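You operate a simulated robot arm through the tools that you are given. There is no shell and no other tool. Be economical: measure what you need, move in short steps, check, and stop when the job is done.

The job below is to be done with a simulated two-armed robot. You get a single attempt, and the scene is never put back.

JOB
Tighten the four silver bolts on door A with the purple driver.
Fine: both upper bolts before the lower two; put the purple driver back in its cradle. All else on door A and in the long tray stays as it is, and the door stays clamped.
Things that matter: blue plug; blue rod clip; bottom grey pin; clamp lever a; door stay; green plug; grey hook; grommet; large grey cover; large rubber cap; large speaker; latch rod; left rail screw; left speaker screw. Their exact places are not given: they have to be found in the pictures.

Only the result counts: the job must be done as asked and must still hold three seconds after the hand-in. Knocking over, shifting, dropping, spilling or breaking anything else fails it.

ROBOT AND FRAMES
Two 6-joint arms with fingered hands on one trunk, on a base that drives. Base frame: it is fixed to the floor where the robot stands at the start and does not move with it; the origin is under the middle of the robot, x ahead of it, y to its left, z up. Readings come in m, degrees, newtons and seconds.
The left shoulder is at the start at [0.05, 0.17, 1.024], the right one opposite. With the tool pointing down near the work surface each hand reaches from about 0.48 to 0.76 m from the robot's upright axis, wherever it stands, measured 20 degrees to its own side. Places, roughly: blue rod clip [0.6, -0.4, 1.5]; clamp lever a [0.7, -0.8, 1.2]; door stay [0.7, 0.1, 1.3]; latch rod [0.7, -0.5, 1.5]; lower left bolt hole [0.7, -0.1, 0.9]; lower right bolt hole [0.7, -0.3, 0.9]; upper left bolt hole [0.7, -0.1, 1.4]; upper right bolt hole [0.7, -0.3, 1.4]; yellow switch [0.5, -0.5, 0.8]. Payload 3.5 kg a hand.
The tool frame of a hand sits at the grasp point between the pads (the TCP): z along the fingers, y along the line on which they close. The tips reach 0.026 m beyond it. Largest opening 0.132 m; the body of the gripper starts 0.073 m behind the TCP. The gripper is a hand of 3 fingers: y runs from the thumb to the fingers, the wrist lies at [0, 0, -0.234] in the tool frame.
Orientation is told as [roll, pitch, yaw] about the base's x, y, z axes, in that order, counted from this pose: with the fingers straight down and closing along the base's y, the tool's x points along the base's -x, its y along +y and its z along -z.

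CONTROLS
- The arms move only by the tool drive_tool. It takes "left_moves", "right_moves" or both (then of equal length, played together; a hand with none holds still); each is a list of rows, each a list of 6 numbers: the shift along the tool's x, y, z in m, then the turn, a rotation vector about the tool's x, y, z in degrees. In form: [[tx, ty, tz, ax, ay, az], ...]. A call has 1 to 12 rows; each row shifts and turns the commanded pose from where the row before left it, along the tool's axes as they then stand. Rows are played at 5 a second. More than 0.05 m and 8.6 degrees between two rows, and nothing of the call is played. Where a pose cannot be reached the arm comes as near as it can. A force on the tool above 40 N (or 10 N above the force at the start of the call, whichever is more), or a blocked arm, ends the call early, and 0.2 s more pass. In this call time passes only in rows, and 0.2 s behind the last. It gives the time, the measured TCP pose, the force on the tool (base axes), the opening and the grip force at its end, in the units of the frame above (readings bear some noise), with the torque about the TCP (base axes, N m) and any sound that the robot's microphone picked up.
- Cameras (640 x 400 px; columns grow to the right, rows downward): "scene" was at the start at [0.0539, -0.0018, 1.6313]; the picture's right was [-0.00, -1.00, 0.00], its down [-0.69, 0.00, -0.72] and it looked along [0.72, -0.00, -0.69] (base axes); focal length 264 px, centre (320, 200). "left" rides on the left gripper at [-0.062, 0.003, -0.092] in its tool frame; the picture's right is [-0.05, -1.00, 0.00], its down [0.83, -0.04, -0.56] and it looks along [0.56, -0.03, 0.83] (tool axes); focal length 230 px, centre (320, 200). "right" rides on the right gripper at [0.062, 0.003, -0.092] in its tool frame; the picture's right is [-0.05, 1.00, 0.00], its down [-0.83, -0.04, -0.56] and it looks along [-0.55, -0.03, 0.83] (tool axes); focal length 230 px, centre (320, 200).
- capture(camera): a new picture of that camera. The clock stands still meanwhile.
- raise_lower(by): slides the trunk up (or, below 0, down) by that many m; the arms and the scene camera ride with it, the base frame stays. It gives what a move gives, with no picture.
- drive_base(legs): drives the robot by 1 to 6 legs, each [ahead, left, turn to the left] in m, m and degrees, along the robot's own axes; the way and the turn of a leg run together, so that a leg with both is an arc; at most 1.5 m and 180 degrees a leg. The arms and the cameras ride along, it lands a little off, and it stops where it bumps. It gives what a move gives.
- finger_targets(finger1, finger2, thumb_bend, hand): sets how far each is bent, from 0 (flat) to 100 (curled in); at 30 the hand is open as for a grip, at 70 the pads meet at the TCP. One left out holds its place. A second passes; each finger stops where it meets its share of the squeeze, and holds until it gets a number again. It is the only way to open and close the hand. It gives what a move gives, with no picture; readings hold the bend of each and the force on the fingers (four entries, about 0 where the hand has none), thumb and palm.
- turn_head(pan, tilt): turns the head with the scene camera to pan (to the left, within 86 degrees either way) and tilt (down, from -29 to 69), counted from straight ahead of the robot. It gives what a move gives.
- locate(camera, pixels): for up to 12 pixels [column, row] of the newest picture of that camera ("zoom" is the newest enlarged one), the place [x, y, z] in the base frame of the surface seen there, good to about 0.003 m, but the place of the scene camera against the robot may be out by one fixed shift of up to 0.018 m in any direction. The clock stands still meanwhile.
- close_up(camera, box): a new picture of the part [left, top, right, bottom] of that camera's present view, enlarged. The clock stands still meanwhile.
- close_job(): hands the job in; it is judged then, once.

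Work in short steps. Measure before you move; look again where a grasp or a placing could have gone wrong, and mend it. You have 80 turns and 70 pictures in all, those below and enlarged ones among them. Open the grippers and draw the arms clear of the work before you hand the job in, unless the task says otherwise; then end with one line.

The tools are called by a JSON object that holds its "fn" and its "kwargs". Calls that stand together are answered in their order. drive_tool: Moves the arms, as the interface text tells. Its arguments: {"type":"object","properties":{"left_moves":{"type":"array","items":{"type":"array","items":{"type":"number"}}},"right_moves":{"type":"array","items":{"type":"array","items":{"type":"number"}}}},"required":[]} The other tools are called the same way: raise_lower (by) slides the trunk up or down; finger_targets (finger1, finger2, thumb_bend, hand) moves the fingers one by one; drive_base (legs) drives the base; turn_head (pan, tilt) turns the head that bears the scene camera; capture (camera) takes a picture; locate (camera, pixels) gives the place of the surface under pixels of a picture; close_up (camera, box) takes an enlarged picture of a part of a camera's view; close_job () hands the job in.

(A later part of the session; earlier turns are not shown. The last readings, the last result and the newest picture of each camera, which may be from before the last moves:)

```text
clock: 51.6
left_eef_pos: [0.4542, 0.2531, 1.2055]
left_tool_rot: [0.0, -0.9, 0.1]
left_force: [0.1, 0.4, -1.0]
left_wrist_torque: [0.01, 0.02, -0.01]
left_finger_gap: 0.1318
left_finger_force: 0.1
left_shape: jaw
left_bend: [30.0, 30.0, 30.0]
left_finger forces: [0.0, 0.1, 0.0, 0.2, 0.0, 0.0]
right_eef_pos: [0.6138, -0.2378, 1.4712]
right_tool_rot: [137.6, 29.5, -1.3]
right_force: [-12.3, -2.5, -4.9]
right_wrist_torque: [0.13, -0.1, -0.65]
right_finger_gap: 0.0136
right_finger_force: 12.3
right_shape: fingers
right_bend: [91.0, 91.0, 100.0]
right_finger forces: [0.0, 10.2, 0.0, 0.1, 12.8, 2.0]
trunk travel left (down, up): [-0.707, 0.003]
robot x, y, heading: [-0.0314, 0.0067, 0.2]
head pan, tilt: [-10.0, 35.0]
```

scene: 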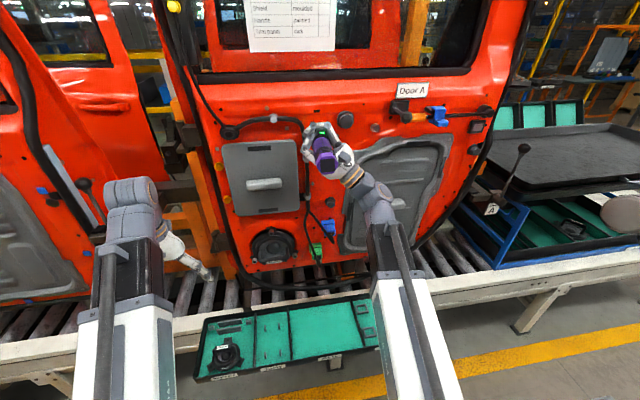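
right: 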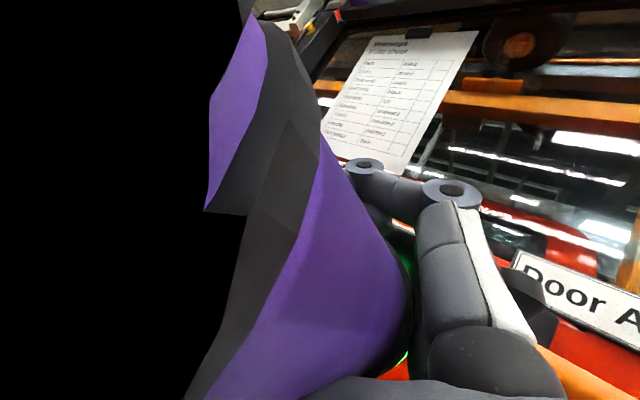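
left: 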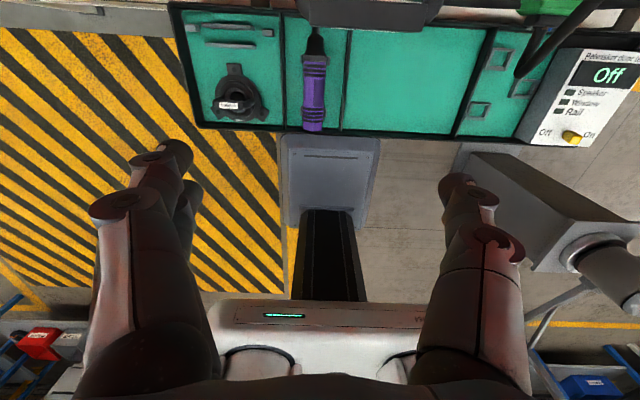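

Pressing at 12.3 N. Hold one more second, then back off and compare head depth.

{"fn": "drive_tool", "kwargs": {"right_moves": [[0, 0, 0, 0, 0, 0], [0, 0, 0, 0, 0, 0], [0, 0, 0, 0, 0, 0], [0, 0, 0, 0, 0, 0], [0.0261, -0.0096, -0.0113, 0, 0, 0], [0.0261, -0.0096, -0.0113, 0, 0, 0], [0.0261, -0.0096, -0.0113, 0, 0, 0]]}}

{"fn": "close_up", "kwargs": {"camera": "scene", "box": [320, 95, 440, 185]}}

```text
clock: 53.2
left_eef_pos: [0.4533, 0.2533, 1.2045]
left_tool_rot: [0.1, -0.8, 0.2]
left_force: [0.1, 0.0, 0.1]
left_wrist_torque: [-0.05, -0.03, -0.02]
left_finger_gap: 0.1318
left_finger_force: 0.0
left_shape: jaw
left_bend: [30.0, 30.0, 30.0]
left_finger forces: [0.0, 0.0, 0.0, 0.1, 0.0, 0.0]
right_eef_pos: [0.5244, -0.2385, 1.4708]
right_tool_rot: [137.4, 29.6, -1.2]
right_force: [-0.1, 0.2, -6.2]
right_wrist_torque: [0.2, -0.23, -0.01]
right_finger_gap: 0.0137
right_finger_force: 7.8
right_shape: fingers
right_bend: [91.0, 91.0, 100.0]
right_finger forces: [0.1, 3.8, 0.0, 0.1, 9.0, 3.1]
trunk travel left (down, up): [-0.707, 0.003]
robot x, y, heading: [-0.0352, 0.0064, 0.2]
head pan, tilt: [-10.0, 35.0]
```

```text
4.44 times, centred on (380, 140) of scene
```

zoom: 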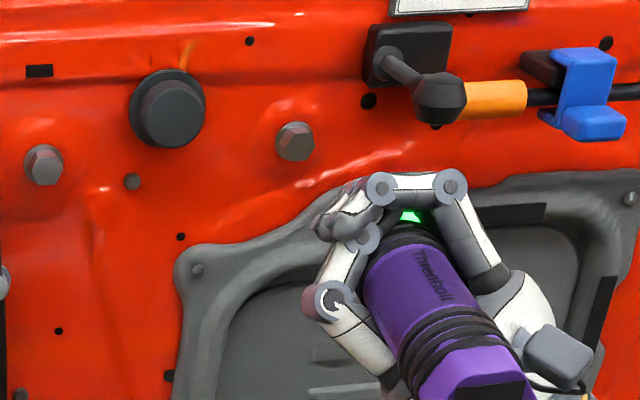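

{"fn": "locate", "kwargs": {"camera": "zoom", "pixels": [[295, 142], [297, 148], [292, 140], [42, 167], [45, 172]]}}

```text
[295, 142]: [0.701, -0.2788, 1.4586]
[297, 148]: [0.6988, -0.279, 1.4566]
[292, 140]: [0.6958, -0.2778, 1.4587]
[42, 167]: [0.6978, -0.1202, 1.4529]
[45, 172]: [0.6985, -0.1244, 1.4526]
```

Both upper bolts have sunk (~6–7 mm). Now lower the trunk 0.30 with the tool clear of the door (tip x≈0.605).

{"fn": "drive_tool", "kwargs": {"right_moves": [[0.0217, -0.008, -0.0094, 0, 0, 0]]}}

{"fn": "raise_lower", "kwargs": {"by": -0.3}}

{"fn": "drive_tool", "kwargs": {"right_moves": [[0, 0, 0, 6.96, -2.55, -3.02], [0, 0, 0, 6.96, -2.55, -3.02], [0, 0, 0, 6.96, -2.55, -3.02], [0, 0, 0, 6.96, -2.55, -3.02], [0, 0, 0, 6.96, -2.55, -3.02], [0, 0, 0, 5.0, -1.83, -2.17]]}}

```text
clock: 53.6
left_eef_pos: [0.4539, 0.2532, 1.2051]
left_tool_rot: [0.1, -0.7, 0.2]
left_force: [0.2, -0.6, -0.4]
left_wrist_torque: [-0.01, 0.0, 0.0]
left_finger_gap: 0.132
left_finger_force: 0.1
left_shape: jaw
left_bend: [30.0, 30.0, 30.0]
left_finger forces: [0.0, 0.0, 0.0, 0.0, 0.0, 0.1]
right_eef_pos: [0.498, -0.2363, 1.4702]
right_tool_rot: [137.4, 29.5, -1.3]
right_force: [0.0, 0.2, -7.4]
right_wrist_torque: [0.24, -0.27, -0.01]
right_finger_gap: 0.0134
right_finger_force: 8.0
right_shape: fingers
right_bend: [91.0, 91.0, 100.0]
right_finger forces: [0.0, 3.8, 0.0, 0.0, 9.0, 3.1]
trunk travel left (down, up): [-0.707, 0.003]
robot x, y, heading: [-0.0298, 0.0081, -0.0]
head pan, tilt: [-10.0, 35.0]
```

```text
clock: 56.6
left_eef_pos: [0.4544, 0.2536, 0.9035]
left_tool_rot: [-0.1, -0.8, 0.2]
left_force: [-0.6, -0.3, -0.1]
left_wrist_torque: [-0.04, 0.02, 0.0]
left_finger_gap: 0.1321
left_finger_force: 0.1
left_shape: jaw
left_bend: [30.0, 30.0, 30.0]
left_finger forces: [0.1, 0.0, 0.0, 0.0, 0.0, 0.0]
right_eef_pos: [0.5004, -0.236, 1.1713]
right_tool_rot: [137.4, 29.7, -1.3]
right_force: [-1.3, -0.9, -5.7]
right_wrist_torque: [0.19, -0.26, 0.0]
right_finger_gap: 0.0136
right_finger_force: 7.2
right_shape: fingers
right_bend: [91.0, 91.0, 100.0]
right_finger forces: [0.0, 3.5, 0.1, 0.0, 8.7, 3.4]
trunk travel left (down, up): [-0.407, 0.303]
robot x, y, heading: [-0.0351, 0.005, 0.2]
head pan, tilt: [-10.0, 35.0]
```

```text
clock: 58.0
left_eef_pos: [0.4544, 0.2534, 0.9042]
left_tool_rot: [0.0, -0.7, 0.3]
left_force: [-0.3, 0.1, -0.4]
left_wrist_torque: [0.0, -0.02, -0.03]
left_finger_gap: 0.1318
left_finger_force: 0.1
left_shape: jaw
left_bend: [30.0, 30.0, 30.0]
left_finger forces: [0.0, 0.0, 0.0, 0.0, 0.0, 0.0]
right_eef_pos: [0.5009, -0.2372, 1.1697]
right_tool_rot: [87.8, 19.5, -23.0]
right_force: [-0.5, -0.1, -5.7]
right_wrist_torque: [0.27, -0.31, -0.03]
right_finger_gap: 0.0139
right_finger_force: 6.8
right_shape: fingers
right_bend: [91.0, 91.0, 100.0]
right_finger forces: [0.1, 3.3, 0.1, 0.0, 9.3, 1.1]
trunk travel left (down, up): [-0.407, 0.303]
robot x, y, heading: [-0.0358, 0.0053, 0.6]
head pan, tilt: [-10.0, 35.0]
```

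Held well. Now lower the tool 0.24 m in front of the lower right bolt and look.

{"fn": "drive_tool", "kwargs": {"right_moves": [[-0.0134, -0.0377, 0.0014, 0, 0, 0], [-0.0134, -0.0377, 0.0014, 0, 0, 0], [-0.0134, -0.0377, 0.0014, 0, 0, 0], [-0.0134, -0.0377, 0.0014, 0, 0, 0], [-0.0134, -0.0377, 0.0014, 0, 0, 0], [-0.0134, -0.0377, 0.0014, 0, 0, 0]]}}

{"fn": "capture", "kwargs": {"camera": "scene"}}

```text
clock: 59.5
left_eef_pos: [0.454, 0.2523, 0.9045]
left_tool_rot: [-0.1, -0.8, 0.2]
left_force: [0.2, 0.1, -0.4]
left_wrist_torque: [-0.01, 0.0, -0.01]
left_finger_gap: 0.1318
left_finger_force: 0.1
left_shape: jaw
left_bend: [30.0, 30.0, 30.0]
left_finger forces: [0.0, 0.0, 0.0, 0.0, 0.0, 0.0]
right_eef_pos: [0.5015, -0.2387, 0.9305]
right_tool_rot: [87.9, 19.3, -23.0]
right_force: [0.5, 0.2, -6.4]
right_wrist_torque: [0.27, -0.27, -0.02]
right_finger_gap: 0.0138
right_finger_force: 6.8
right_shape: fingers
right_bend: [91.0, 91.0, 100.0]
right_finger forces: [0.0, 3.4, 0.0, 0.0, 9.1, 0.8]
trunk travel left (down, up): [-0.407, 0.303]
robot x, y, heading: [-0.0362, 0.0071, 0.3]
head pan, tilt: [-10.0, 35.0]
```

```text
18 pictures are left
```

scene: 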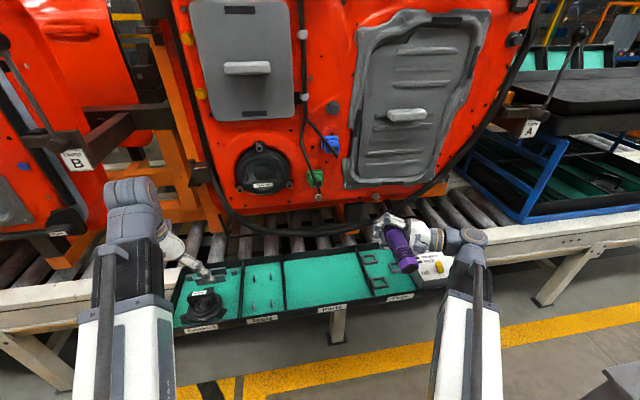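

Enlarge the driver and the lower bolts.

{"fn": "close_up", "kwargs": {"camera": "scene", "box": [290, 165, 450, 285]}}

```text
3.33 times, centred on (370, 225) of scene
```

zoom: 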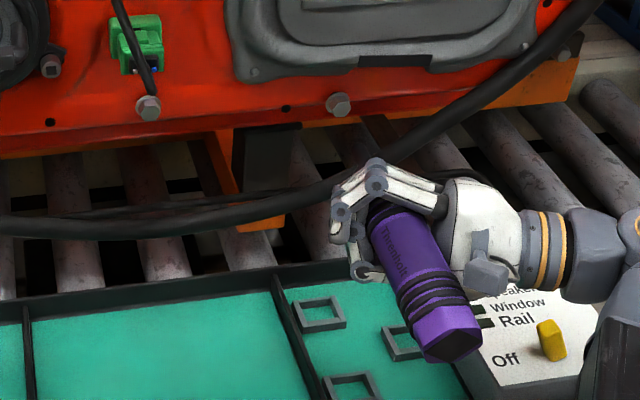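

Measure driver, bolts and hanging cable.

{"fn": "locate", "kwargs": {"camera": "zoom", "pixels": [[455, 347], [435, 345], [472, 342], [450, 335], [454, 358], [440, 312], [420, 270], [405, 235], [148, 108], [338, 105], [400, 165], [545, 325]]}}

```text
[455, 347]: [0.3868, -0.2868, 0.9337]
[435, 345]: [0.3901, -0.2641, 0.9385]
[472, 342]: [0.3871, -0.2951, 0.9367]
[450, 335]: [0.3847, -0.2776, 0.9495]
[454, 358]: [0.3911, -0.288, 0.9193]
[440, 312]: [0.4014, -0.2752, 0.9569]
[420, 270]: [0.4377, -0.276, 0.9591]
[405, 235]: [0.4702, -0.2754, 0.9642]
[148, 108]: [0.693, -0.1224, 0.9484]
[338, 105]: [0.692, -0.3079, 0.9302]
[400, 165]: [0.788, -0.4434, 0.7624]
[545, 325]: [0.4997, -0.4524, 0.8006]
```

Driver is ~6° nose-up, tip ≈(0.578,−0.281,0.955); bolt LR (0.692,−0.308,0.930). Level it and align, then re-measure including the hanging cable.

{"fn": "drive_tool", "kwargs": {"right_moves": [[-0.0158, -0.0141, -0.0244, 2.03, -0.52, 5.09], [0, 0, 0, 0, 0, 0]]}}

{"fn": "close_up", "kwargs": {"camera": "scene", "box": [310, 170, 450, 290]}}

```text
clock: 60.0
left_eef_pos: [0.453, 0.252, 0.9041]
left_tool_rot: [0.0, -0.8, 0.2]
left_force: [-0.8, -0.1, -0.3]
left_wrist_torque: [0.02, 0.04, 0.0]
left_finger_gap: 0.1319
left_finger_force: 0.1
left_shape: jaw
left_bend: [30.0, 30.0, 30.0]
left_finger forces: [0.0, 0.0, 0.1, 0.0, 0.0, 0.1]
right_eef_pos: [0.5012, -0.2638, 0.9124]
right_tool_rot: [85.8, 24.6, -23.8]
right_force: [0.4, -0.3, -6.3]
right_wrist_torque: [0.27, -0.27, 0.04]
right_finger_gap: 0.0135
right_finger_force: 6.1
right_shape: fingers
right_bend: [91.0, 91.0, 100.0]
right_finger forces: [0.1, 3.2, 0.0, 0.1, 8.6, 0.4]
trunk travel left (down, up): [-0.407, 0.303]
robot x, y, heading: [-0.0374, 0.0088, 0.1]
head pan, tilt: [-10.0, 35.0]
```

```text
3.33 times, centred on (380, 230) of scene
```

zoom: 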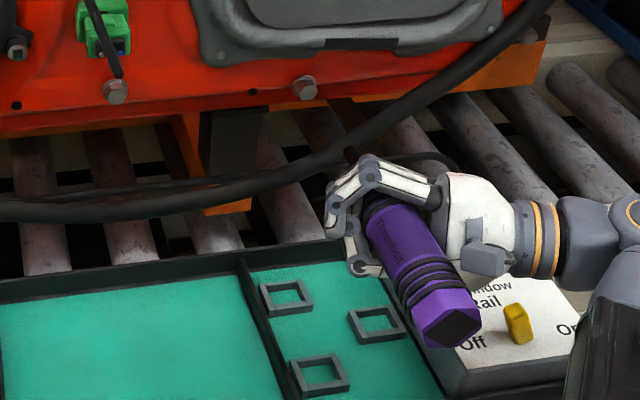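

The bit tip is visible at (350,152). Locate it with butt, cable and bolts.

{"fn": "locate", "kwargs": {"camera": "zoom", "pixels": [[350, 150], [350, 157], [352, 163], [452, 328], [432, 298], [412, 255], [395, 220], [305, 88], [116, 92], [310, 165], [400, 105], [240, 185]]}}

```text
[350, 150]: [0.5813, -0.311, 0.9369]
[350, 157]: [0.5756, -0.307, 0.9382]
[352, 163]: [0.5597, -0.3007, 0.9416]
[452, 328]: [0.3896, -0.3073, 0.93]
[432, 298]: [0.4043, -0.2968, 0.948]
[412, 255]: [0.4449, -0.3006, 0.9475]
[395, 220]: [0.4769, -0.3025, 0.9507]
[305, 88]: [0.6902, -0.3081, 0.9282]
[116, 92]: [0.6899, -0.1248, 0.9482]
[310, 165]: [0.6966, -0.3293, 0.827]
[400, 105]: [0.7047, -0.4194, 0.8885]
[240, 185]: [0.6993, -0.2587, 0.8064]
```

Tip centre ≈(0.582,−0.310,0.931), bolt (0.690,−0.308,0.9285). Advance 0.093 with small correction.

{"fn": "drive_tool", "kwargs": {"right_moves": [[-0.0259, 0.0107, 0.0136, 0, 0, 0], [-0.0258, 0.0127, 0.0116, 0, 0, 0], [-0.0258, 0.0127, 0.0116, 0, 0, 0]]}}

{"fn": "close_up", "kwargs": {"camera": "scene", "box": [320, 165, 420, 245]}}

```text
clock: 60.9
left_eef_pos: [0.4553, 0.2524, 0.9034]
left_tool_rot: [0.0, -0.8, 0.2]
left_force: [-0.2, 0.1, 0.5]
left_wrist_torque: [-0.01, 0.06, 0.01]
left_finger_gap: 0.1319
left_finger_force: 0.0
left_shape: jaw
left_bend: [30.0, 30.0, 30.0]
left_finger forces: [0.0, 0.1, 0.0, 0.0, 0.0, 0.0]
right_eef_pos: [0.5954, -0.2637, 0.9118]
right_tool_rot: [85.7, 24.4, -23.9]
right_force: [-0.5, -0.8, -6.6]
right_wrist_torque: [0.23, -0.27, -0.06]
right_finger_gap: 0.0137
right_finger_force: 5.9
right_shape: fingers
right_bend: [91.0, 91.0, 100.0]
right_finger forces: [0.0, 3.0, 0.0, 0.0, 8.5, 0.5]
trunk travel left (down, up): [-0.407, 0.303]
robot x, y, heading: [-0.0323, 0.007, -0.0]
head pan, tilt: [-10.0, 35.0]
```

```text
5.00 times, centred on (370, 205) of scene
```

zoom: 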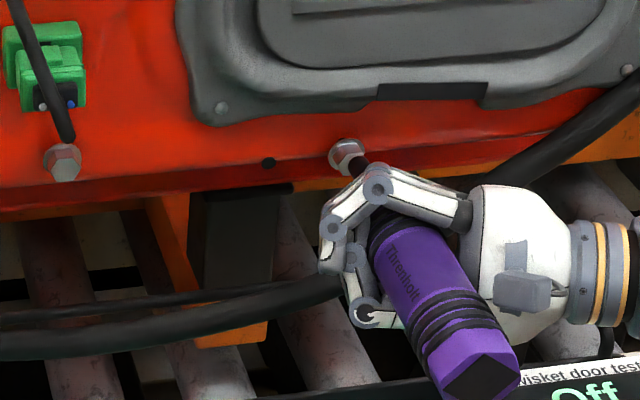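

The bit is right at the bolt. Locate both.

{"fn": "locate", "kwargs": {"camera": "zoom", "pixels": [[355, 158], [358, 164], [362, 170], [342, 152], [347, 147], [346, 160], [62, 165], [62, 158], [66, 128], [50, 95], [481, 378], [445, 310]]}}

```text
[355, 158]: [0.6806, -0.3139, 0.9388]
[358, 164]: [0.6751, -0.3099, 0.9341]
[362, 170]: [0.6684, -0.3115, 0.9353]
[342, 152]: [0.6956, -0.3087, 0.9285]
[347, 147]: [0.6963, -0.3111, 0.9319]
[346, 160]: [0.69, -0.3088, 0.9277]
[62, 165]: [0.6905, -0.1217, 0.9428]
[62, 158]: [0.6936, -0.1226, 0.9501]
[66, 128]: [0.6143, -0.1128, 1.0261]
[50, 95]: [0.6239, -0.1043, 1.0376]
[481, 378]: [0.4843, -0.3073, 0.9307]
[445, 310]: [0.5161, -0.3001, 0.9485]
```

Tip centre ≈(−0.312,0.932) vs bolt (−0.309,0.928): correct and press.

{"fn": "drive_tool", "kwargs": {"right_moves": [[-0.0034, -0.0014, 0.0045, 0, 0, 0], [-0.0025, 0.0012, 0.0011, 0, 0, 0], [-0.0025, 0.0012, 0.0011, 0, 0, 0], [-0.0025, 0.0012, 0.0011, 0, 0, 0], [-0.0025, 0.0012, 0.0011, 0, 0, 0], [0, 0, 0, 0, 0, 0], [0, 0, 0, 0, 0, 0]]}}

```text
clock: 62.5
left_eef_pos: [0.4543, 0.2522, 0.9043]
left_tool_rot: [0.1, -0.7, 0.1]
left_force: [-0.8, -0.5, 0.6]
left_wrist_torque: [0.0, 0.01, 0.01]
left_finger_gap: 0.132
left_finger_force: 0.0
left_shape: jaw
left_bend: [30.0, 30.0, 30.0]
left_finger forces: [0.0, 0.0, 0.0, 0.1, 0.0, 0.0]
right_eef_pos: [0.6095, -0.2589, 0.9078]
right_tool_rot: [85.7, 24.3, -23.8]
right_force: [-4.3, -0.2, -7.1]
right_wrist_torque: [0.28, -0.23, -0.27]
right_finger_gap: 0.0136
right_finger_force: 5.6
right_shape: fingers
right_bend: [91.0, 91.0, 100.0]
right_finger forces: [0.1, 2.6, 0.1, 0.1, 8.3, 0.0]
trunk travel left (down, up): [-0.407, 0.303]
robot x, y, heading: [-0.0349, 0.0056, 0.3]
head pan, tilt: [-10.0, 35.0]
```

Only −4.3 N yet; press on a few millimetres as with the upper bolts and hold.

{"fn": "drive_tool", "kwargs": {"right_moves": [[-0.0025, 0.0012, 0.0011, 0, 0, 0], [-0.0025, 0.0012, 0.0011, 0, 0, 0], [-0.0025, 0.0012, 0.0011, 0, 0, 0], [0, 0, 0, 0, 0, 0], [0, 0, 0, 0, 0, 0], [0, 0, 0, 0, 0, 0], [0, 0, 0, 0, 0, 0], [0, 0, 0, 0, 0, 0]]}}

{"fn": "close_up", "kwargs": {"camera": "scene", "box": [320, 165, 420, 245]}}

```text
clock: 64.2
left_eef_pos: [0.4547, 0.2524, 0.9043]
left_tool_rot: [0.0, -0.9, 0.2]
left_force: [-0.1, 0.8, -0.1]
left_wrist_torque: [-0.02, 0.0, 0.01]
left_finger_gap: 0.132
left_finger_force: 0.1
left_shape: jaw
left_bend: [30.0, 30.0, 30.0]
left_finger forces: [0.0, 0.0, 0.0, 0.0, 0.0, 0.1]
right_eef_pos: [0.6189, -0.2575, 0.9076]
right_tool_rot: [85.7, 24.3, -23.8]
right_force: [0.0, -0.7, -6.2]
right_wrist_torque: [0.2, -0.23, -0.1]
right_finger_gap: 0.0136
right_finger_force: 5.7
right_shape: fingers
right_bend: [91.0, 91.0, 100.0]
right_finger forces: [0.1, 3.5, 0.0, 0.1, 8.0, 0.0]
trunk travel left (down, up): [-0.407, 0.303]
robot x, y, heading: [-0.0361, 0.0077, -0.0]
head pan, tilt: [-10.0, 35.0]
```

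```text
5.00 times, centred on (370, 205) of scene
```

zoom: 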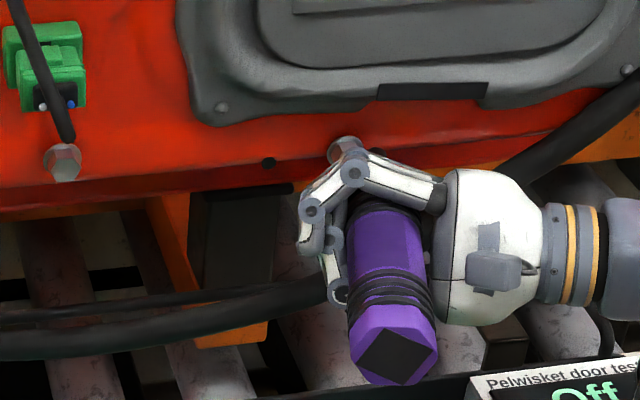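

The force vanished and the driver yawed: the bit slipped off. Back off and measure again.

{"fn": "drive_tool", "kwargs": {"right_moves": [[0.025, -0.0123, -0.0112, 0, 0, 0], [0.025, -0.0123, -0.0112, 0, 0, 0]]}}

{"fn": "close_up", "kwargs": {"camera": "scene", "box": [310, 175, 410, 255]}}

```text
clock: 64.8
left_eef_pos: [0.4535, 0.2525, 0.9054]
left_tool_rot: [0.0, -0.8, 0.2]
left_force: [0.0, 0.0, -0.4]
left_wrist_torque: [-0.02, -0.03, -0.01]
left_finger_gap: 0.1319
left_finger_force: 0.1
left_shape: jaw
left_bend: [30.0, 30.0, 30.0]
left_finger forces: [0.1, 0.1, 0.0, 0.1, 0.1, 0.1]
right_eef_pos: [0.5573, -0.2567, 0.9076]
right_tool_rot: [85.8, 24.4, -23.7]
right_force: [0.2, 0.6, -5.8]
right_wrist_torque: [0.2, -0.27, -0.01]
right_finger_gap: 0.0136
right_finger_force: 6.0
right_shape: fingers
right_bend: [91.0, 91.0, 100.0]
right_finger forces: [0.0, 3.6, 0.0, 0.0, 8.7, 0.0]
trunk travel left (down, up): [-0.407, 0.303]
robot x, y, heading: [-0.0365, 0.0072, 0.1]
head pan, tilt: [-10.0, 35.0]
```

```text
5.00 times, centred on (360, 215) of scene
```

zoom: 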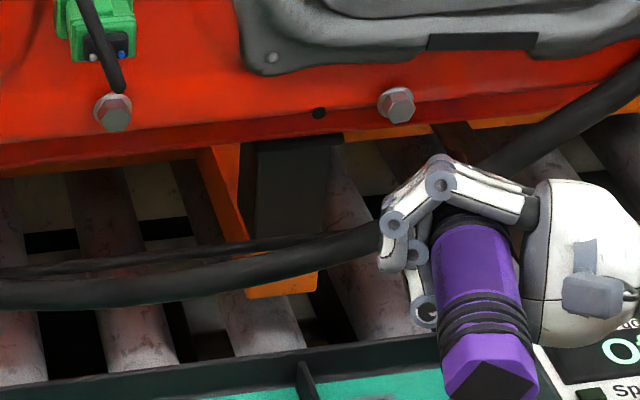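

Measure the yawed driver and the bolt.

{"fn": "locate", "kwargs": {"camera": "zoom", "pixels": [[490, 385], [470, 375], [515, 380], [485, 345], [478, 290], [470, 245], [440, 270], [512, 265], [400, 107], [396, 112], [455, 140], [460, 150]]}}

```text
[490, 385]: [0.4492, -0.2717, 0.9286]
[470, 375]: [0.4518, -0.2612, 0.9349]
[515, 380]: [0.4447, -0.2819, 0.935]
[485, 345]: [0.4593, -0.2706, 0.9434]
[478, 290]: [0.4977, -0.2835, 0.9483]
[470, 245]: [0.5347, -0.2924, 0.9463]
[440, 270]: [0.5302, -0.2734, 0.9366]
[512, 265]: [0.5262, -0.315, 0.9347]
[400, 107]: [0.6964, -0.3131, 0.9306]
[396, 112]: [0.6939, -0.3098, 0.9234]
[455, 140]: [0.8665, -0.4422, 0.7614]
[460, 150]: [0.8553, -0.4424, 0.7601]
```

Driver yawed −16° in the hand; bolt still out (~0.694). I re-squeeze, turn the hand +16° about z to straighten it, and shift −0.009 in y.

{"fn": "finger_targets", "kwargs": {"hand": "right", "finger1": 100, "finger2": 100, "thumb_bend": 100}}

{"fn": "drive_tool", "kwargs": {"right_moves": [[0.005, -0.0032, -0.012, 3.33, 7.25, -0.53], [0, 0, 0, 3.33, 7.25, -0.53], [0, 0, 0, 0, 0, 0]]}}

{"fn": "close_up", "kwargs": {"camera": "scene", "box": [320, 175, 420, 255]}}

```text
clock: 65.8
left_eef_pos: [0.4545, 0.2524, 0.9034]
left_tool_rot: [-0.1, -0.7, 0.2]
left_force: [0.4, -0.1, 0.3]
left_wrist_torque: [0.04, 0.01, 0.01]
left_finger_gap: 0.1314
left_finger_force: 0.0
left_shape: jaw
left_bend: [30.0, 30.0, 30.0]
left_finger forces: [0.0, 0.0, 0.0, 0.1, 0.0, 0.0]
right_eef_pos: [0.5585, -0.2571, 0.9075]
right_tool_rot: [85.7, 24.4, -23.8]
right_force: [-0.4, -0.4, -5.6]
right_wrist_torque: [0.24, -0.25, 0.01]
right_finger_gap: 0.0135
right_finger_force: 6.1
right_shape: fingers
right_bend: [91.0, 92.0, 100.0]
right_finger forces: [0.0, 3.6, 0.0, 0.0, 8.8, 0.0]
trunk travel left (down, up): [-0.407, 0.303]
robot x, y, heading: [-0.0322, 0.0091, 0.3]
head pan, tilt: [-10.0, 35.0]
```

```text
clock: 66.7
left_eef_pos: [0.4544, 0.2519, 0.903]
left_tool_rot: [-0.1, -0.8, 0.3]
left_force: [0.5, 0.6, -0.7]
left_wrist_torque: [-0.02, 0.01, -0.01]
left_finger_gap: 0.132
left_finger_force: 0.0
left_shape: jaw
left_bend: [30.0, 30.0, 30.0]
left_finger forces: [0.0, 0.1, 0.0, 0.0, 0.1, 0.0]
right_eef_pos: [0.5571, -0.2508, 0.9062]
right_tool_rot: [85.6, 24.5, -8.2]
right_force: [0.1, -0.5, -5.8]
right_wrist_torque: [0.29, -0.18, 0.0]
right_finger_gap: 0.0139
right_finger_force: 6.4
right_shape: fingers
right_bend: [91.0, 92.0, 100.0]
right_finger forces: [0.0, 3.7, 0.1, 0.0, 8.9, 0.1]
right hand out of reach, approached as far as the arm can: row 2
trunk travel left (down, up): [-0.407, 0.303]
robot x, y, heading: [-0.0334, 0.006, 0.2]
head pan, tilt: [-10.0, 35.0]
```

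```text
5.00 times, centred on (370, 215) of scene
```

zoom: 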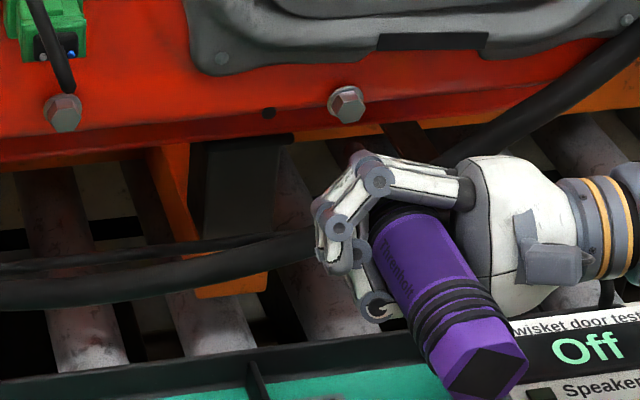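

Straightened (near reach limit but reached). Measure driver and bolt again.

{"fn": "locate", "kwargs": {"camera": "zoom", "pixels": [[487, 372], [470, 372], [505, 365], [460, 325], [435, 275], [415, 240], [375, 250], [460, 235], [347, 103], [343, 110], [350, 97], [62, 115]]}}

```text
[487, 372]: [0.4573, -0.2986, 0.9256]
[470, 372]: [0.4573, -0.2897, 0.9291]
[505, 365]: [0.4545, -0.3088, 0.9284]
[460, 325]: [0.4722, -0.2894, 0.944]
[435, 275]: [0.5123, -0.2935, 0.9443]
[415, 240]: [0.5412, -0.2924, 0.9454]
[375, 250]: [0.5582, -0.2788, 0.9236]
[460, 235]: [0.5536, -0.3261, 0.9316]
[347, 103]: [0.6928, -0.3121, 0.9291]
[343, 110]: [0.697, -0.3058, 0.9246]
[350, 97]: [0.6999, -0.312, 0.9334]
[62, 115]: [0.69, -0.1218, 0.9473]
```

Tip projects to (0.6495,−0.302,0.926) vs bolt (0.692,−0.310,0.929). Shift −0.008 y, +0.003 z and approach.

{"fn": "drive_tool", "kwargs": {"right_moves": [[-0.0268, 0.0152, -0.0048, 0, 0, 0], [-0.0036, 0.0017, 0.0004, 0, 0, 0], [0, 0, 0, 0, 0, 0]]}}

{"fn": "close_up", "kwargs": {"camera": "scene", "box": [340, 170, 420, 240]}}

```text
clock: 67.5
left_eef_pos: [0.4544, 0.253, 0.9033]
left_tool_rot: [0.0, -0.8, 0.2]
left_force: [0.1, 0.0, -0.6]
left_wrist_torque: [-0.01, -0.01, -0.01]
left_finger_gap: 0.1319
left_finger_force: 0.0
left_shape: jaw
left_bend: [30.0, 30.0, 30.0]
left_finger forces: [0.1, 0.0, 0.0, 0.0, 0.0, 0.0]
right_eef_pos: [0.592, -0.2597, 0.909]
right_tool_rot: [85.6, 24.4, -7.8]
right_force: [-0.3, -0.9, -6.5]
right_wrist_torque: [0.25, -0.18, 0.01]
right_finger_gap: 0.0139
right_finger_force: 6.4
right_shape: fingers
right_bend: [91.0, 92.0, 100.0]
right_finger forces: [0.0, 3.8, 0.1, 0.0, 8.8, 0.1]
trunk travel left (down, up): [-0.407, 0.303]
robot x, y, heading: [-0.033, 0.0061, 0.3]
head pan, tilt: [-10.0, 35.0]
```

```text
5.71 times, centred on (380, 205) of scene
```

zoom: 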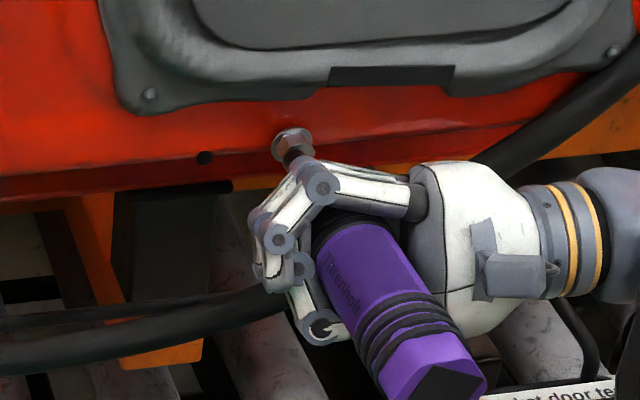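

The bit (291,155) is nearly on the bolt; locate.

{"fn": "locate", "kwargs": {"camera": "zoom", "pixels": [[290, 152], [293, 156], [297, 162], [300, 155], [287, 158], [282, 146], [292, 140], [303, 146], [436, 388]]}}

```text
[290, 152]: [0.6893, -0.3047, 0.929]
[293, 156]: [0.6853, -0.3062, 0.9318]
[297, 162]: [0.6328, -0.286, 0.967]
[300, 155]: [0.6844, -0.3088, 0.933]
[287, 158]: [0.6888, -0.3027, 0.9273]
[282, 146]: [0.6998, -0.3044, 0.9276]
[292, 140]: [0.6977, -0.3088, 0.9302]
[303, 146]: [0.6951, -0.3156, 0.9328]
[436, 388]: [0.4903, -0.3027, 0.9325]
```

Bit centre ≈(−0.306,0.927), bolt ≈(−0.309,0.928). Nudge −0.003 y and press.

{"fn": "drive_tool", "kwargs": {"right_moves": [[-0.0031, 0.0012, -0.0027, 0, 0, 0], [-0.0027, 0.0013, 0.0003, 0, 0, 0], [-0.0027, 0.0013, 0.0003, 0, 0, 0], [-0.0027, 0.0013, 0.0003, 0, 0, 0], [0, 0, 0, 0, 0, 0], [0, 0, 0, 0, 0, 0]]}}

```text
clock: 68.8
left_eef_pos: [0.4548, 0.2532, 0.9057]
left_tool_rot: [0.0, -0.9, 0.2]
left_force: [-0.6, 0.8, -0.4]
left_wrist_torque: [-0.01, 0.0, 0.02]
left_finger_gap: 0.1322
left_finger_force: 0.0
left_shape: jaw
left_bend: [30.0, 30.0, 30.0]
left_finger forces: [0.0, 0.0, 0.0, 0.0, 0.0, 0.0]
right_eef_pos: [0.6031, -0.2629, 0.9095]
right_tool_rot: [85.7, 24.4, -7.8]
right_force: [-10.3, 0.6, -6.4]
right_wrist_torque: [0.35, -0.19, -0.48]
right_finger_gap: 0.0137
right_finger_force: 6.5
right_shape: fingers
right_bend: [91.0, 92.0, 100.0]
right_finger forces: [0.1, 3.3, 0.1, 0.0, 9.7, 0.1]
trunk travel left (down, up): [-0.407, 0.303]
robot x, y, heading: [-0.0339, 0.0026, 0.4]
head pan, tilt: [-10.0, 35.0]
```

Now −10.3 N; one or two more millimetres, and hold.

{"fn": "drive_tool", "kwargs": {"right_moves": [[-0.0018, 0.0008, 0.0002, 0, 0, 0], [0, 0, 0, 0, 0, 0], [0, 0, 0, 0, 0, 0], [-0.0013, 0.0006, 0.0002, 0, 0, 0], [0, 0, 0, 0, 0, 0], [0, 0, 0, 0, 0, 0], [0, 0, 0, 0, 0, 0], [0, 0, 0, 0, 0, 0]]}}

{"fn": "close_up", "kwargs": {"camera": "scene", "box": [340, 170, 420, 240]}}

```text
clock: 70.7
left_eef_pos: [0.4546, 0.2528, 0.9052]
left_tool_rot: [0.0, -0.8, 0.3]
left_force: [0.6, 0.8, 0.2]
left_wrist_torque: [0.0, 0.01, -0.01]
left_finger_gap: 0.1318
left_finger_force: 0.1
left_shape: jaw
left_bend: [30.0, 30.0, 30.0]
left_finger forces: [0.0, 0.0, 0.0, 0.0, 0.0, 0.1]
right_eef_pos: [0.6061, -0.2631, 0.9095]
right_tool_rot: [85.7, 24.5, -7.9]
right_force: [-8.9, -0.4, -7.6]
right_wrist_torque: [0.37, -0.18, -0.46]
right_finger_gap: 0.0138
right_finger_force: 6.5
right_shape: fingers
right_bend: [91.0, 92.0, 100.0]
right_finger forces: [0.1, 2.9, 0.0, 0.1, 9.7, 0.1]
trunk travel left (down, up): [-0.407, 0.303]
robot x, y, heading: [-0.0309, 0.0064, 0.5]
head pan, tilt: [-10.0, 35.0]
```

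```text
5.71 times, centred on (380, 205) of scene
```

zoom: 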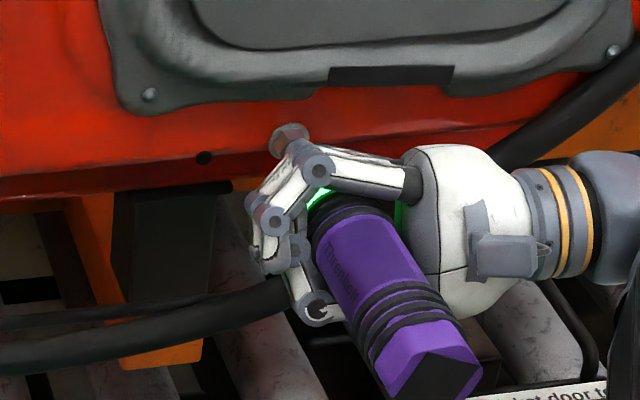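

Green ring lit anew: lower right done. Back off and move +0.187 y, +0.018 z to the lower left bolt.

{"fn": "drive_tool", "kwargs": {"right_moves": [[0.027, -0.0126, -0.0033, 0, 0, 0], [0.027, -0.0126, -0.0033, 0, 0, 0], [0.027, -0.0126, -0.0033, 0, 0, 0], [0.0064, 0.0039, 0.0368, 0, 0, 0], [0.0064, 0.0039, 0.0368, 0, 0, 0], [0.0064, 0.0039, 0.0368, 0, 0, 0], [0.0064, 0.0039, 0.0368, 0, 0, 0], [0.0064, 0.0039, 0.0368, 0, 0, 0]]}}

{"fn": "close_up", "kwargs": {"camera": "scene", "box": [270, 170, 390, 260]}}

```text
clock: 72.5
left_eef_pos: [0.4546, 0.2536, 0.9029]
left_tool_rot: [0.1, -0.9, 0.1]
left_force: [-0.7, -0.1, 1.1]
left_wrist_torque: [0.02, 0.01, -0.01]
left_finger_gap: 0.1318
left_finger_force: 0.0
left_shape: jaw
left_bend: [30.0, 30.0, 30.0]
left_finger forces: [0.1, 0.0, 0.0, 0.0, 0.0, 0.0]
right_eef_pos: [0.5346, -0.0495, 0.9249]
right_tool_rot: [85.7, 24.4, -7.9]
right_force: [-0.5, -0.9, -6.4]
right_wrist_torque: [0.27, -0.24, 0.06]
right_finger_gap: 0.0137
right_finger_force: 6.5
right_shape: fingers
right_bend: [91.0, 92.0, 100.0]
right_finger forces: [0.0, 3.7, 0.0, 0.1, 9.7, 0.0]
right hand out of reach, approached as far as the arm can: row 2, 3
trunk travel left (down, up): [-0.407, 0.303]
robot x, y, heading: [-0.0363, 0.0074, 0.1]
head pan, tilt: [-10.0, 35.0]
```

```text
4.44 times, centred on (330, 215) of scene
```

zoom: 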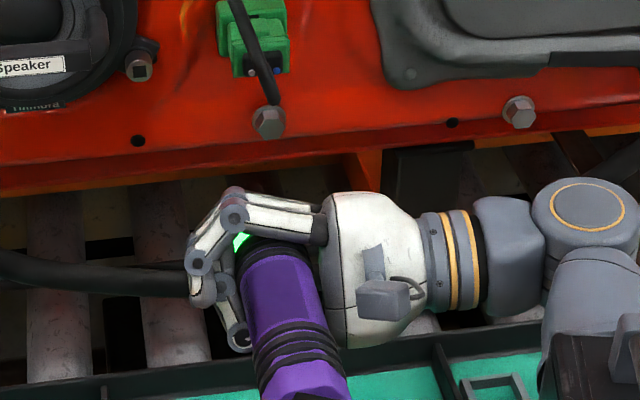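

Measure driver, both lower bolts and the cable end.

{"fn": "locate", "kwargs": {"camera": "zoom", "pixels": [[519, 112], [268, 122], [266, 116], [272, 98], [255, 55], [300, 375], [290, 330], [278, 290], [270, 260], [242, 290], [317, 285], [232, 200]]}}

```text
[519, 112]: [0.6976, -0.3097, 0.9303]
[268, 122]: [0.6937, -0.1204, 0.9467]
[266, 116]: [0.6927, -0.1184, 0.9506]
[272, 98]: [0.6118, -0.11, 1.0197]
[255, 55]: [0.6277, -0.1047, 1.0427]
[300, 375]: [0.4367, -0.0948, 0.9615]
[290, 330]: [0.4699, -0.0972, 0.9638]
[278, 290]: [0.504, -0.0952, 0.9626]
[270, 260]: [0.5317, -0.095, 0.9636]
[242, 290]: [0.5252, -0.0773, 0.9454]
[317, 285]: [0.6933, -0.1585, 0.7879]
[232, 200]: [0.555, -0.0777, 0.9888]
```

Lower right is in (0.6976). Driver axis (−0.097,0.943), tip x≈0.627; bolt LL (0.6935,−0.120,0.9467); cable end at z 1.02 stays ~2–3 cm above the knuckles. Align and advance 0.054.

{"fn": "drive_tool", "kwargs": {"right_moves": [[-0.0018, 0.0023, -0.023, 0, 0, 0], [-0.0243, 0.0113, 0.003, 0, 0, 0], [-0.0243, 0.0113, 0.003, 0, 0, 0]]}}

{"fn": "close_up", "kwargs": {"camera": "scene", "box": [280, 170, 380, 250]}}

```text
clock: 73.2
left_eef_pos: [0.4547, 0.2529, 0.9048]
left_tool_rot: [0.0, -0.8, 0.2]
left_force: [-0.1, -0.4, 0.2]
left_wrist_torque: [-0.03, 0.02, -0.02]
left_finger_gap: 0.132
left_finger_force: 0.0
left_shape: jaw
left_bend: [30.0, 30.0, 30.0]
left_finger forces: [0.0, 0.0, 0.0, 0.0, 0.0, 0.0]
right_eef_pos: [0.5888, -0.0731, 0.9267]
right_tool_rot: [85.7, 24.5, -7.9]
right_force: [-0.3, 0.2, -6.1]
right_wrist_torque: [0.32, -0.23, -0.02]
right_finger_gap: 0.0137
right_finger_force: 6.6
right_shape: fingers
right_bend: [91.0, 92.0, 100.0]
right_finger forces: [0.0, 4.0, 0.0, 0.1, 9.5, 0.0]
trunk travel left (down, up): [-0.407, 0.303]
robot x, y, heading: [-0.037, 0.0048, -0.1]
head pan, tilt: [-10.0, 35.0]
```

```text
5.00 times, centred on (330, 210) of scene
```

zoom: 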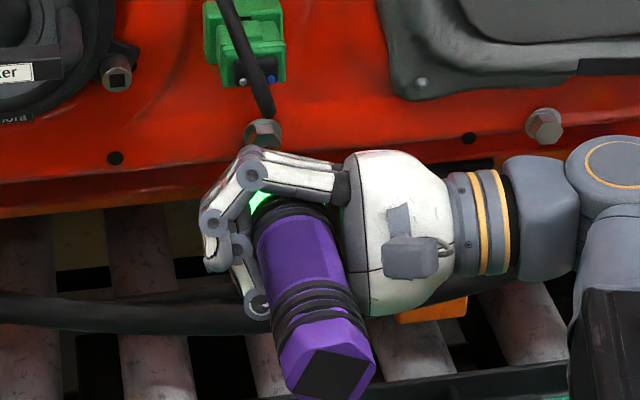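

Measure the axis once more.

{"fn": "locate", "kwargs": {"camera": "zoom", "pixels": [[330, 374], [312, 370], [352, 372], [322, 330], [305, 265], [295, 230], [257, 255], [345, 280], [263, 138], [268, 108], [252, 158]]}}

```text
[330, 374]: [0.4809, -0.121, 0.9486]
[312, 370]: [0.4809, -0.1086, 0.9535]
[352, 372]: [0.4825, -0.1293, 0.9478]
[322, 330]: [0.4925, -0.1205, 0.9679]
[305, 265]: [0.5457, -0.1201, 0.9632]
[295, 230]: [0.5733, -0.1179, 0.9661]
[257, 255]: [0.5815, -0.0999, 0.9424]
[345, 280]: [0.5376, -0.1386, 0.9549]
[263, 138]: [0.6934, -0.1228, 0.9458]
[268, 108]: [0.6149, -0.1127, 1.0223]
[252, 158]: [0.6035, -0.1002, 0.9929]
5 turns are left
```

Only 5 turns remain, so I bundle. Axis (−0.121,0.946) fits the bolt (−0.1225,0.946); press 0.026 ahead, hold, back off, and check head depth.

{"fn": "drive_tool", "kwargs": {"right_moves": [[-0.0093, 0.0042, -0.0009, 0, 0, 0], [-0.0036, 0.0017, 0.0004, 0, 0, 0], [-0.0027, 0.0013, 0.0003, 0, 0, 0], [-0.0027, 0.0013, 0.0003, 0, 0, 0], [-0.0027, 0.0013, 0.0003, 0, 0, 0], [-0.0027, 0.0013, 0.0003, 0, 0, 0], [0, 0, 0, 0, 0, 0], [-0.0013, 0.0006, 0.0002, 0, 0, 0], [0, 0, 0, 0, 0, 0], [0, 0, 0, 0, 0, 0], [0, 0, 0, 0, 0, 0], [0, 0, 0, 0, 0, 0]]}}

{"fn": "drive_tool", "kwargs": {"right_moves": [[0, 0, 0, 0, 0, 0], [0, 0, 0, 0, 0, 0], [0.027, -0.0126, -0.0033, 0, 0, 0], [0.027, -0.0126, -0.0033, 0, 0, 0], [0.018, -0.0084, -0.0022, 0, 0, 0]]}}

{"fn": "close_up", "kwargs": {"camera": "scene", "box": [280, 170, 380, 250]}}

{"fn": "locate", "kwargs": {"camera": "zoom", "pixels": [[263, 138], [261, 134], [266, 141], [263, 130], [544, 126]]}}

```text
clock: 75.8
left_eef_pos: [0.4539, 0.2523, 0.9047]
left_tool_rot: [0.0, -0.8, 0.3]
left_force: [0.2, 0.1, 0.1]
left_wrist_torque: [0.05, -0.04, -0.01]
left_finger_gap: 0.1318
left_finger_force: 0.1
left_shape: jaw
left_bend: [30.0, 30.0, 30.0]
left_finger forces: [0.0, 0.0, 0.0, 0.0, 0.1, 0.1]
right_eef_pos: [0.6155, -0.0733, 0.9286]
right_tool_rot: [85.6, 24.4, -7.7]
right_force: [-9.4, 1.7, -9.0]
right_wrist_torque: [0.33, -0.16, -0.47]
right_finger_gap: 0.0138
right_finger_force: 7.3
right_shape: fingers
right_bend: [91.0, 92.0, 100.0]
right_finger forces: [0.0, 3.1, 0.1, 0.0, 11.0, 0.0]
trunk travel left (down, up): [-0.407, 0.303]
robot x, y, heading: [-0.0353, 0.0019, 0.3]
head pan, tilt: [-10.0, 35.0]
```

```text
clock: 77.0
left_eef_pos: [0.4547, 0.2534, 0.9041]
left_tool_rot: [0.0, -0.8, 0.2]
left_force: [0.0, -0.8, -0.3]
left_wrist_torque: [-0.03, 0.01, -0.02]
left_finger_gap: 0.1319
left_finger_force: 0.1
left_shape: jaw
left_bend: [30.0, 30.0, 30.0]
left_finger forces: [0.0, 0.1, 0.0, 0.0, 0.0, 0.0]
right_eef_pos: [0.5342, -0.0745, 0.9274]
right_tool_rot: [85.6, 24.5, -7.8]
right_force: [0.3, -0.3, -6.5]
right_wrist_torque: [0.26, -0.3, -0.02]
right_finger_gap: 0.0139
right_finger_force: 8.1
right_shape: fingers
right_bend: [91.0, 92.0, 100.0]
right_finger forces: [0.0, 5.7, 0.0, 0.1, 11.3, 0.1]
trunk travel left (down, up): [-0.407, 0.303]
robot x, y, heading: [-0.0349, 0.0097, 0.4]
head pan, tilt: [-10.0, 35.0]
```

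```text
5.00 times, centred on (330, 210) of scene
```

zoom: 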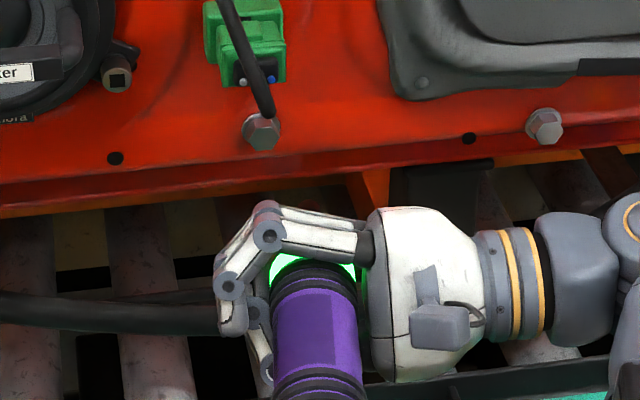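

```text
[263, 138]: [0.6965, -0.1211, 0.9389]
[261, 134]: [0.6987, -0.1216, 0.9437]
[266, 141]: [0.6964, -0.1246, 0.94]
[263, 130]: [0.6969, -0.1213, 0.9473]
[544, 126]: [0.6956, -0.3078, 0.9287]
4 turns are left
```

All four bolts are in (0.6969 for the last). Now carry the driver to the cradle: back, left, roll the hand to point down, then forward above the cradle, and look.

{"fn": "drive_base", "kwargs": {"legs": [[-0.1, 0, 0], [0, 0.154, 0]]}}

{"fn": "drive_tool", "kwargs": {"right_moves": [[0, 0, 0, 7.386, -3.445, -0.908], [0, 0, 0, 7.386, -3.445, -0.908], [0, 0, 0, 7.386, -3.445, -0.908], [0, 0, 0, 7.386, -3.445, -0.908], [0, 0, 0, 7.386, -3.445, -0.908], [0, 0, 0, 7.386, -3.445, -0.908], [0, 0, 0, 7.386, -3.445, -0.908], [0, 0, 0, 7.386, -3.445, -0.908], [0, 0, 0, 7.386, -3.445, -0.908], [0, 0, 0, 7.386, -3.445, -0.908]]}}

{"fn": "drive_base", "kwargs": {"legs": [[0.119, 0, 0]]}}

{"fn": "drive_tool", "kwargs": {"right_moves": [[-0.0107, 0.0019, 0.0413, 0, 0, 0], [-0.0107, 0.0019, 0.0413, 0, 0, 0]]}}

{"fn": "turn_head", "kwargs": {"pan": -8, "tilt": 45}}

{"fn": "close_up", "kwargs": {"camera": "scene", "box": [240, 130, 400, 250]}}

{"fn": "locate", "kwargs": {"camera": "zoom", "pixels": [[320, 200], [320, 240], [320, 280], [320, 320], [280, 240], [280, 280], [280, 320], [360, 240], [360, 280], [360, 320], [320, 160], [320, 360]]}}

{"fn": "capture", "kwargs": {"camera": "right"}}

```text
clock: 79.2
left_eef_pos: [0.3543, 0.4059, 0.9046]
left_tool_rot: [-0.1, -0.7, 0.1]
left_force: [0.0, 0.5, -0.8]
left_wrist_torque: [0.01, 0.03, -0.03]
left_finger_gap: 0.1319
left_finger_force: 0.1
left_shape: jaw
left_bend: [30.0, 30.0, 30.0]
left_finger forces: [0.0, 0.0, 0.0, 0.0, 0.1, 0.1]
right_eef_pos: [0.4352, 0.0805, 0.9284]
right_tool_rot: [85.7, 24.5, -7.8]
right_force: [0.2, 0.4, -6.6]
right_wrist_torque: [0.24, -0.3, 0.01]
right_finger_gap: 0.0139
right_finger_force: 8.4
right_shape: fingers
right_bend: [91.0, 92.0, 100.0]
right_finger forces: [0.1, 5.6, 0.1, 0.1, 11.5, 0.0]
trunk travel left (down, up): [-0.407, 0.303]
robot x, y, heading: [-0.1338, 0.16, -0.0]
head pan, tilt: [-10.0, 35.0]
```

```text
clock: 81.4
left_eef_pos: [0.355, 0.4058, 0.9052]
left_tool_rot: [0.0, -0.9, 0.0]
left_force: [0.5, -0.9, -0.3]
left_wrist_torque: [-0.01, 0.0, 0.0]
left_finger_gap: 0.1319
left_finger_force: 0.2
left_shape: jaw
left_bend: [30.0, 30.0, 30.0]
left_finger forces: [0.0, 0.1, 0.1, 0.1, 0.0, 0.0]
right_eef_pos: [0.434, 0.0792, 0.9276]
right_tool_rot: [6.3, -4.1, -25.2]
right_force: [-0.3, 0.6, -5.1]
right_wrist_torque: [-0.03, -0.28, -0.06]
right_finger_gap: 0.0136
right_finger_force: 12.9
right_shape: fingers
right_bend: [91.0, 92.0, 100.0]
right_finger forces: [0.1, 1.5, 0.0, 0.0, 20.9, 3.4]
trunk travel left (down, up): [-0.407, 0.303]
robot x, y, heading: [-0.134, 0.1608, 0.3]
head pan, tilt: [-10.0, 35.0]
```

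```text
clock: 82.6
left_eef_pos: [0.4745, 0.4064, 0.9032]
left_tool_rot: [0.0, -0.8, 0.1]
left_force: [-0.2, -0.1, 0.8]
left_wrist_torque: [-0.01, 0.01, -0.03]
left_finger_gap: 0.1317
left_finger_force: 0.1
left_shape: jaw
left_bend: [30.0, 30.0, 30.0]
left_finger forces: [0.1, 0.1, 0.0, 0.0, 0.0, 0.0]
right_eef_pos: [0.5539, 0.0804, 0.9261]
right_tool_rot: [6.2, -4.1, -25.1]
right_force: [-0.1, 0.2, -6.1]
right_wrist_torque: [-0.05, -0.33, 0.0]
right_finger_gap: 0.0139
right_finger_force: 12.9
right_shape: fingers
right_bend: [91.0, 92.0, 100.0]
right_finger forces: [0.0, 1.4, 0.1, 0.0, 20.9, 3.3]
trunk travel left (down, up): [-0.407, 0.303]
robot x, y, heading: [-0.0153, 0.1593, 0.0]
head pan, tilt: [-10.0, 35.0]
```

```text
clock: 83.2
left_eef_pos: [0.4749, 0.4067, 0.9046]
left_tool_rot: [-0.1, -0.8, 0.1]
left_force: [-0.5, 0.3, -0.1]
left_wrist_torque: [0.0, -0.01, 0.0]
left_finger_gap: 0.132
left_finger_force: 0.1
left_shape: jaw
left_bend: [30.0, 30.0, 30.0]
left_finger forces: [0.1, 0.1, 0.0, 0.1, 0.0, 0.1]
right_eef_pos: [0.5859, 0.0785, 0.8463]
right_tool_rot: [6.3, -4.1, -25.0]
right_force: [-0.4, 0.5, -5.5]
right_wrist_torque: [-0.07, -0.26, -0.01]
right_finger_gap: 0.0138
right_finger_force: 13.6
right_shape: fingers
right_bend: [91.0, 92.0, 100.0]
right_finger forces: [0.0, 1.0, 0.1, 0.0, 21.6, 3.9]
trunk travel left (down, up): [-0.407, 0.303]
robot x, y, heading: [-0.0184, 0.1612, -0.2]
head pan, tilt: [-10.0, 35.0]
```

```text
clock: 83.9
left_eef_pos: [0.4749, 0.4067, 0.9047]
left_tool_rot: [0.0, -0.8, 0.1]
left_force: [-0.5, 0.1, -0.2]
left_wrist_torque: [0.0, -0.02, -0.01]
left_finger_gap: 0.132
left_finger_force: 0.0
left_shape: jaw
left_bend: [30.0, 30.0, 30.0]
left_finger forces: [0.1, 0.0, 0.0, 0.0, 0.0, 0.1]
right_eef_pos: [0.586, 0.0792, 0.8474]
right_tool_rot: [6.3, -4.1, -25.2]
right_force: [0.7, -0.8, -5.8]
right_wrist_torque: [-0.09, -0.27, -0.02]
right_finger_gap: 0.0137
right_finger_force: 13.3
right_shape: fingers
right_bend: [91.0, 92.0, 100.0]
right_finger forces: [0.0, 1.0, 0.0, 0.0, 21.6, 3.7]
trunk travel left (down, up): [-0.407, 0.303]
robot x, y, heading: [-0.0185, 0.1595, 0.1]
head pan, tilt: [-8.0, 45.0]
```

```text
3.33 times, centred on (320, 190) of scene
```

zoom: 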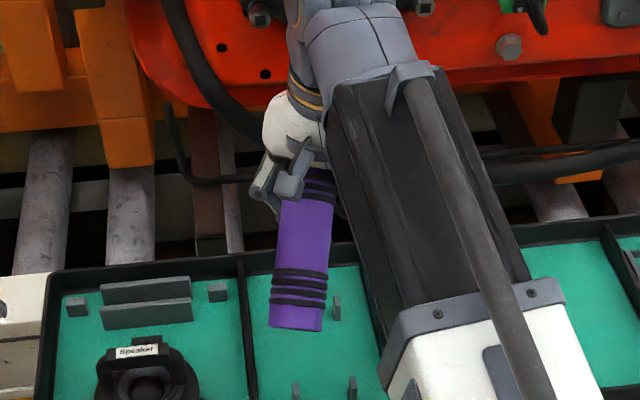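

```text
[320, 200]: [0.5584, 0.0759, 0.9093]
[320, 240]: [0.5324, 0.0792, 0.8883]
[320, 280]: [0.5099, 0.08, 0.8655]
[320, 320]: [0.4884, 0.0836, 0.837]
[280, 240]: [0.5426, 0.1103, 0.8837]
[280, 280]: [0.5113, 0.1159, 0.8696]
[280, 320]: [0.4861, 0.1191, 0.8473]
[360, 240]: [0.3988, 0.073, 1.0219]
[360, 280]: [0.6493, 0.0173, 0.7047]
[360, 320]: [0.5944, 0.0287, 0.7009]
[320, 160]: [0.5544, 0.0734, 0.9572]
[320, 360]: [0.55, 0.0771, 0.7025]
```

```text
5 pictures are left
3 turns are left
```

right: 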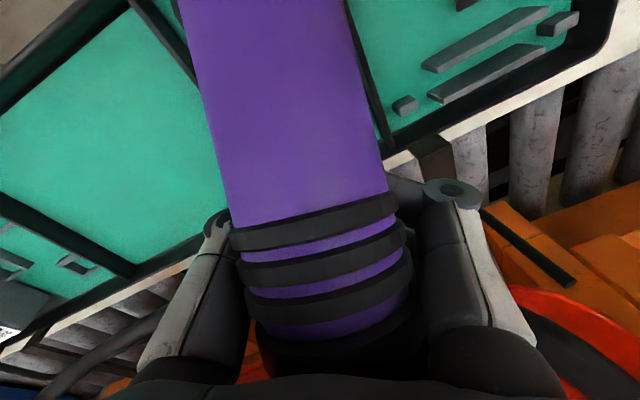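

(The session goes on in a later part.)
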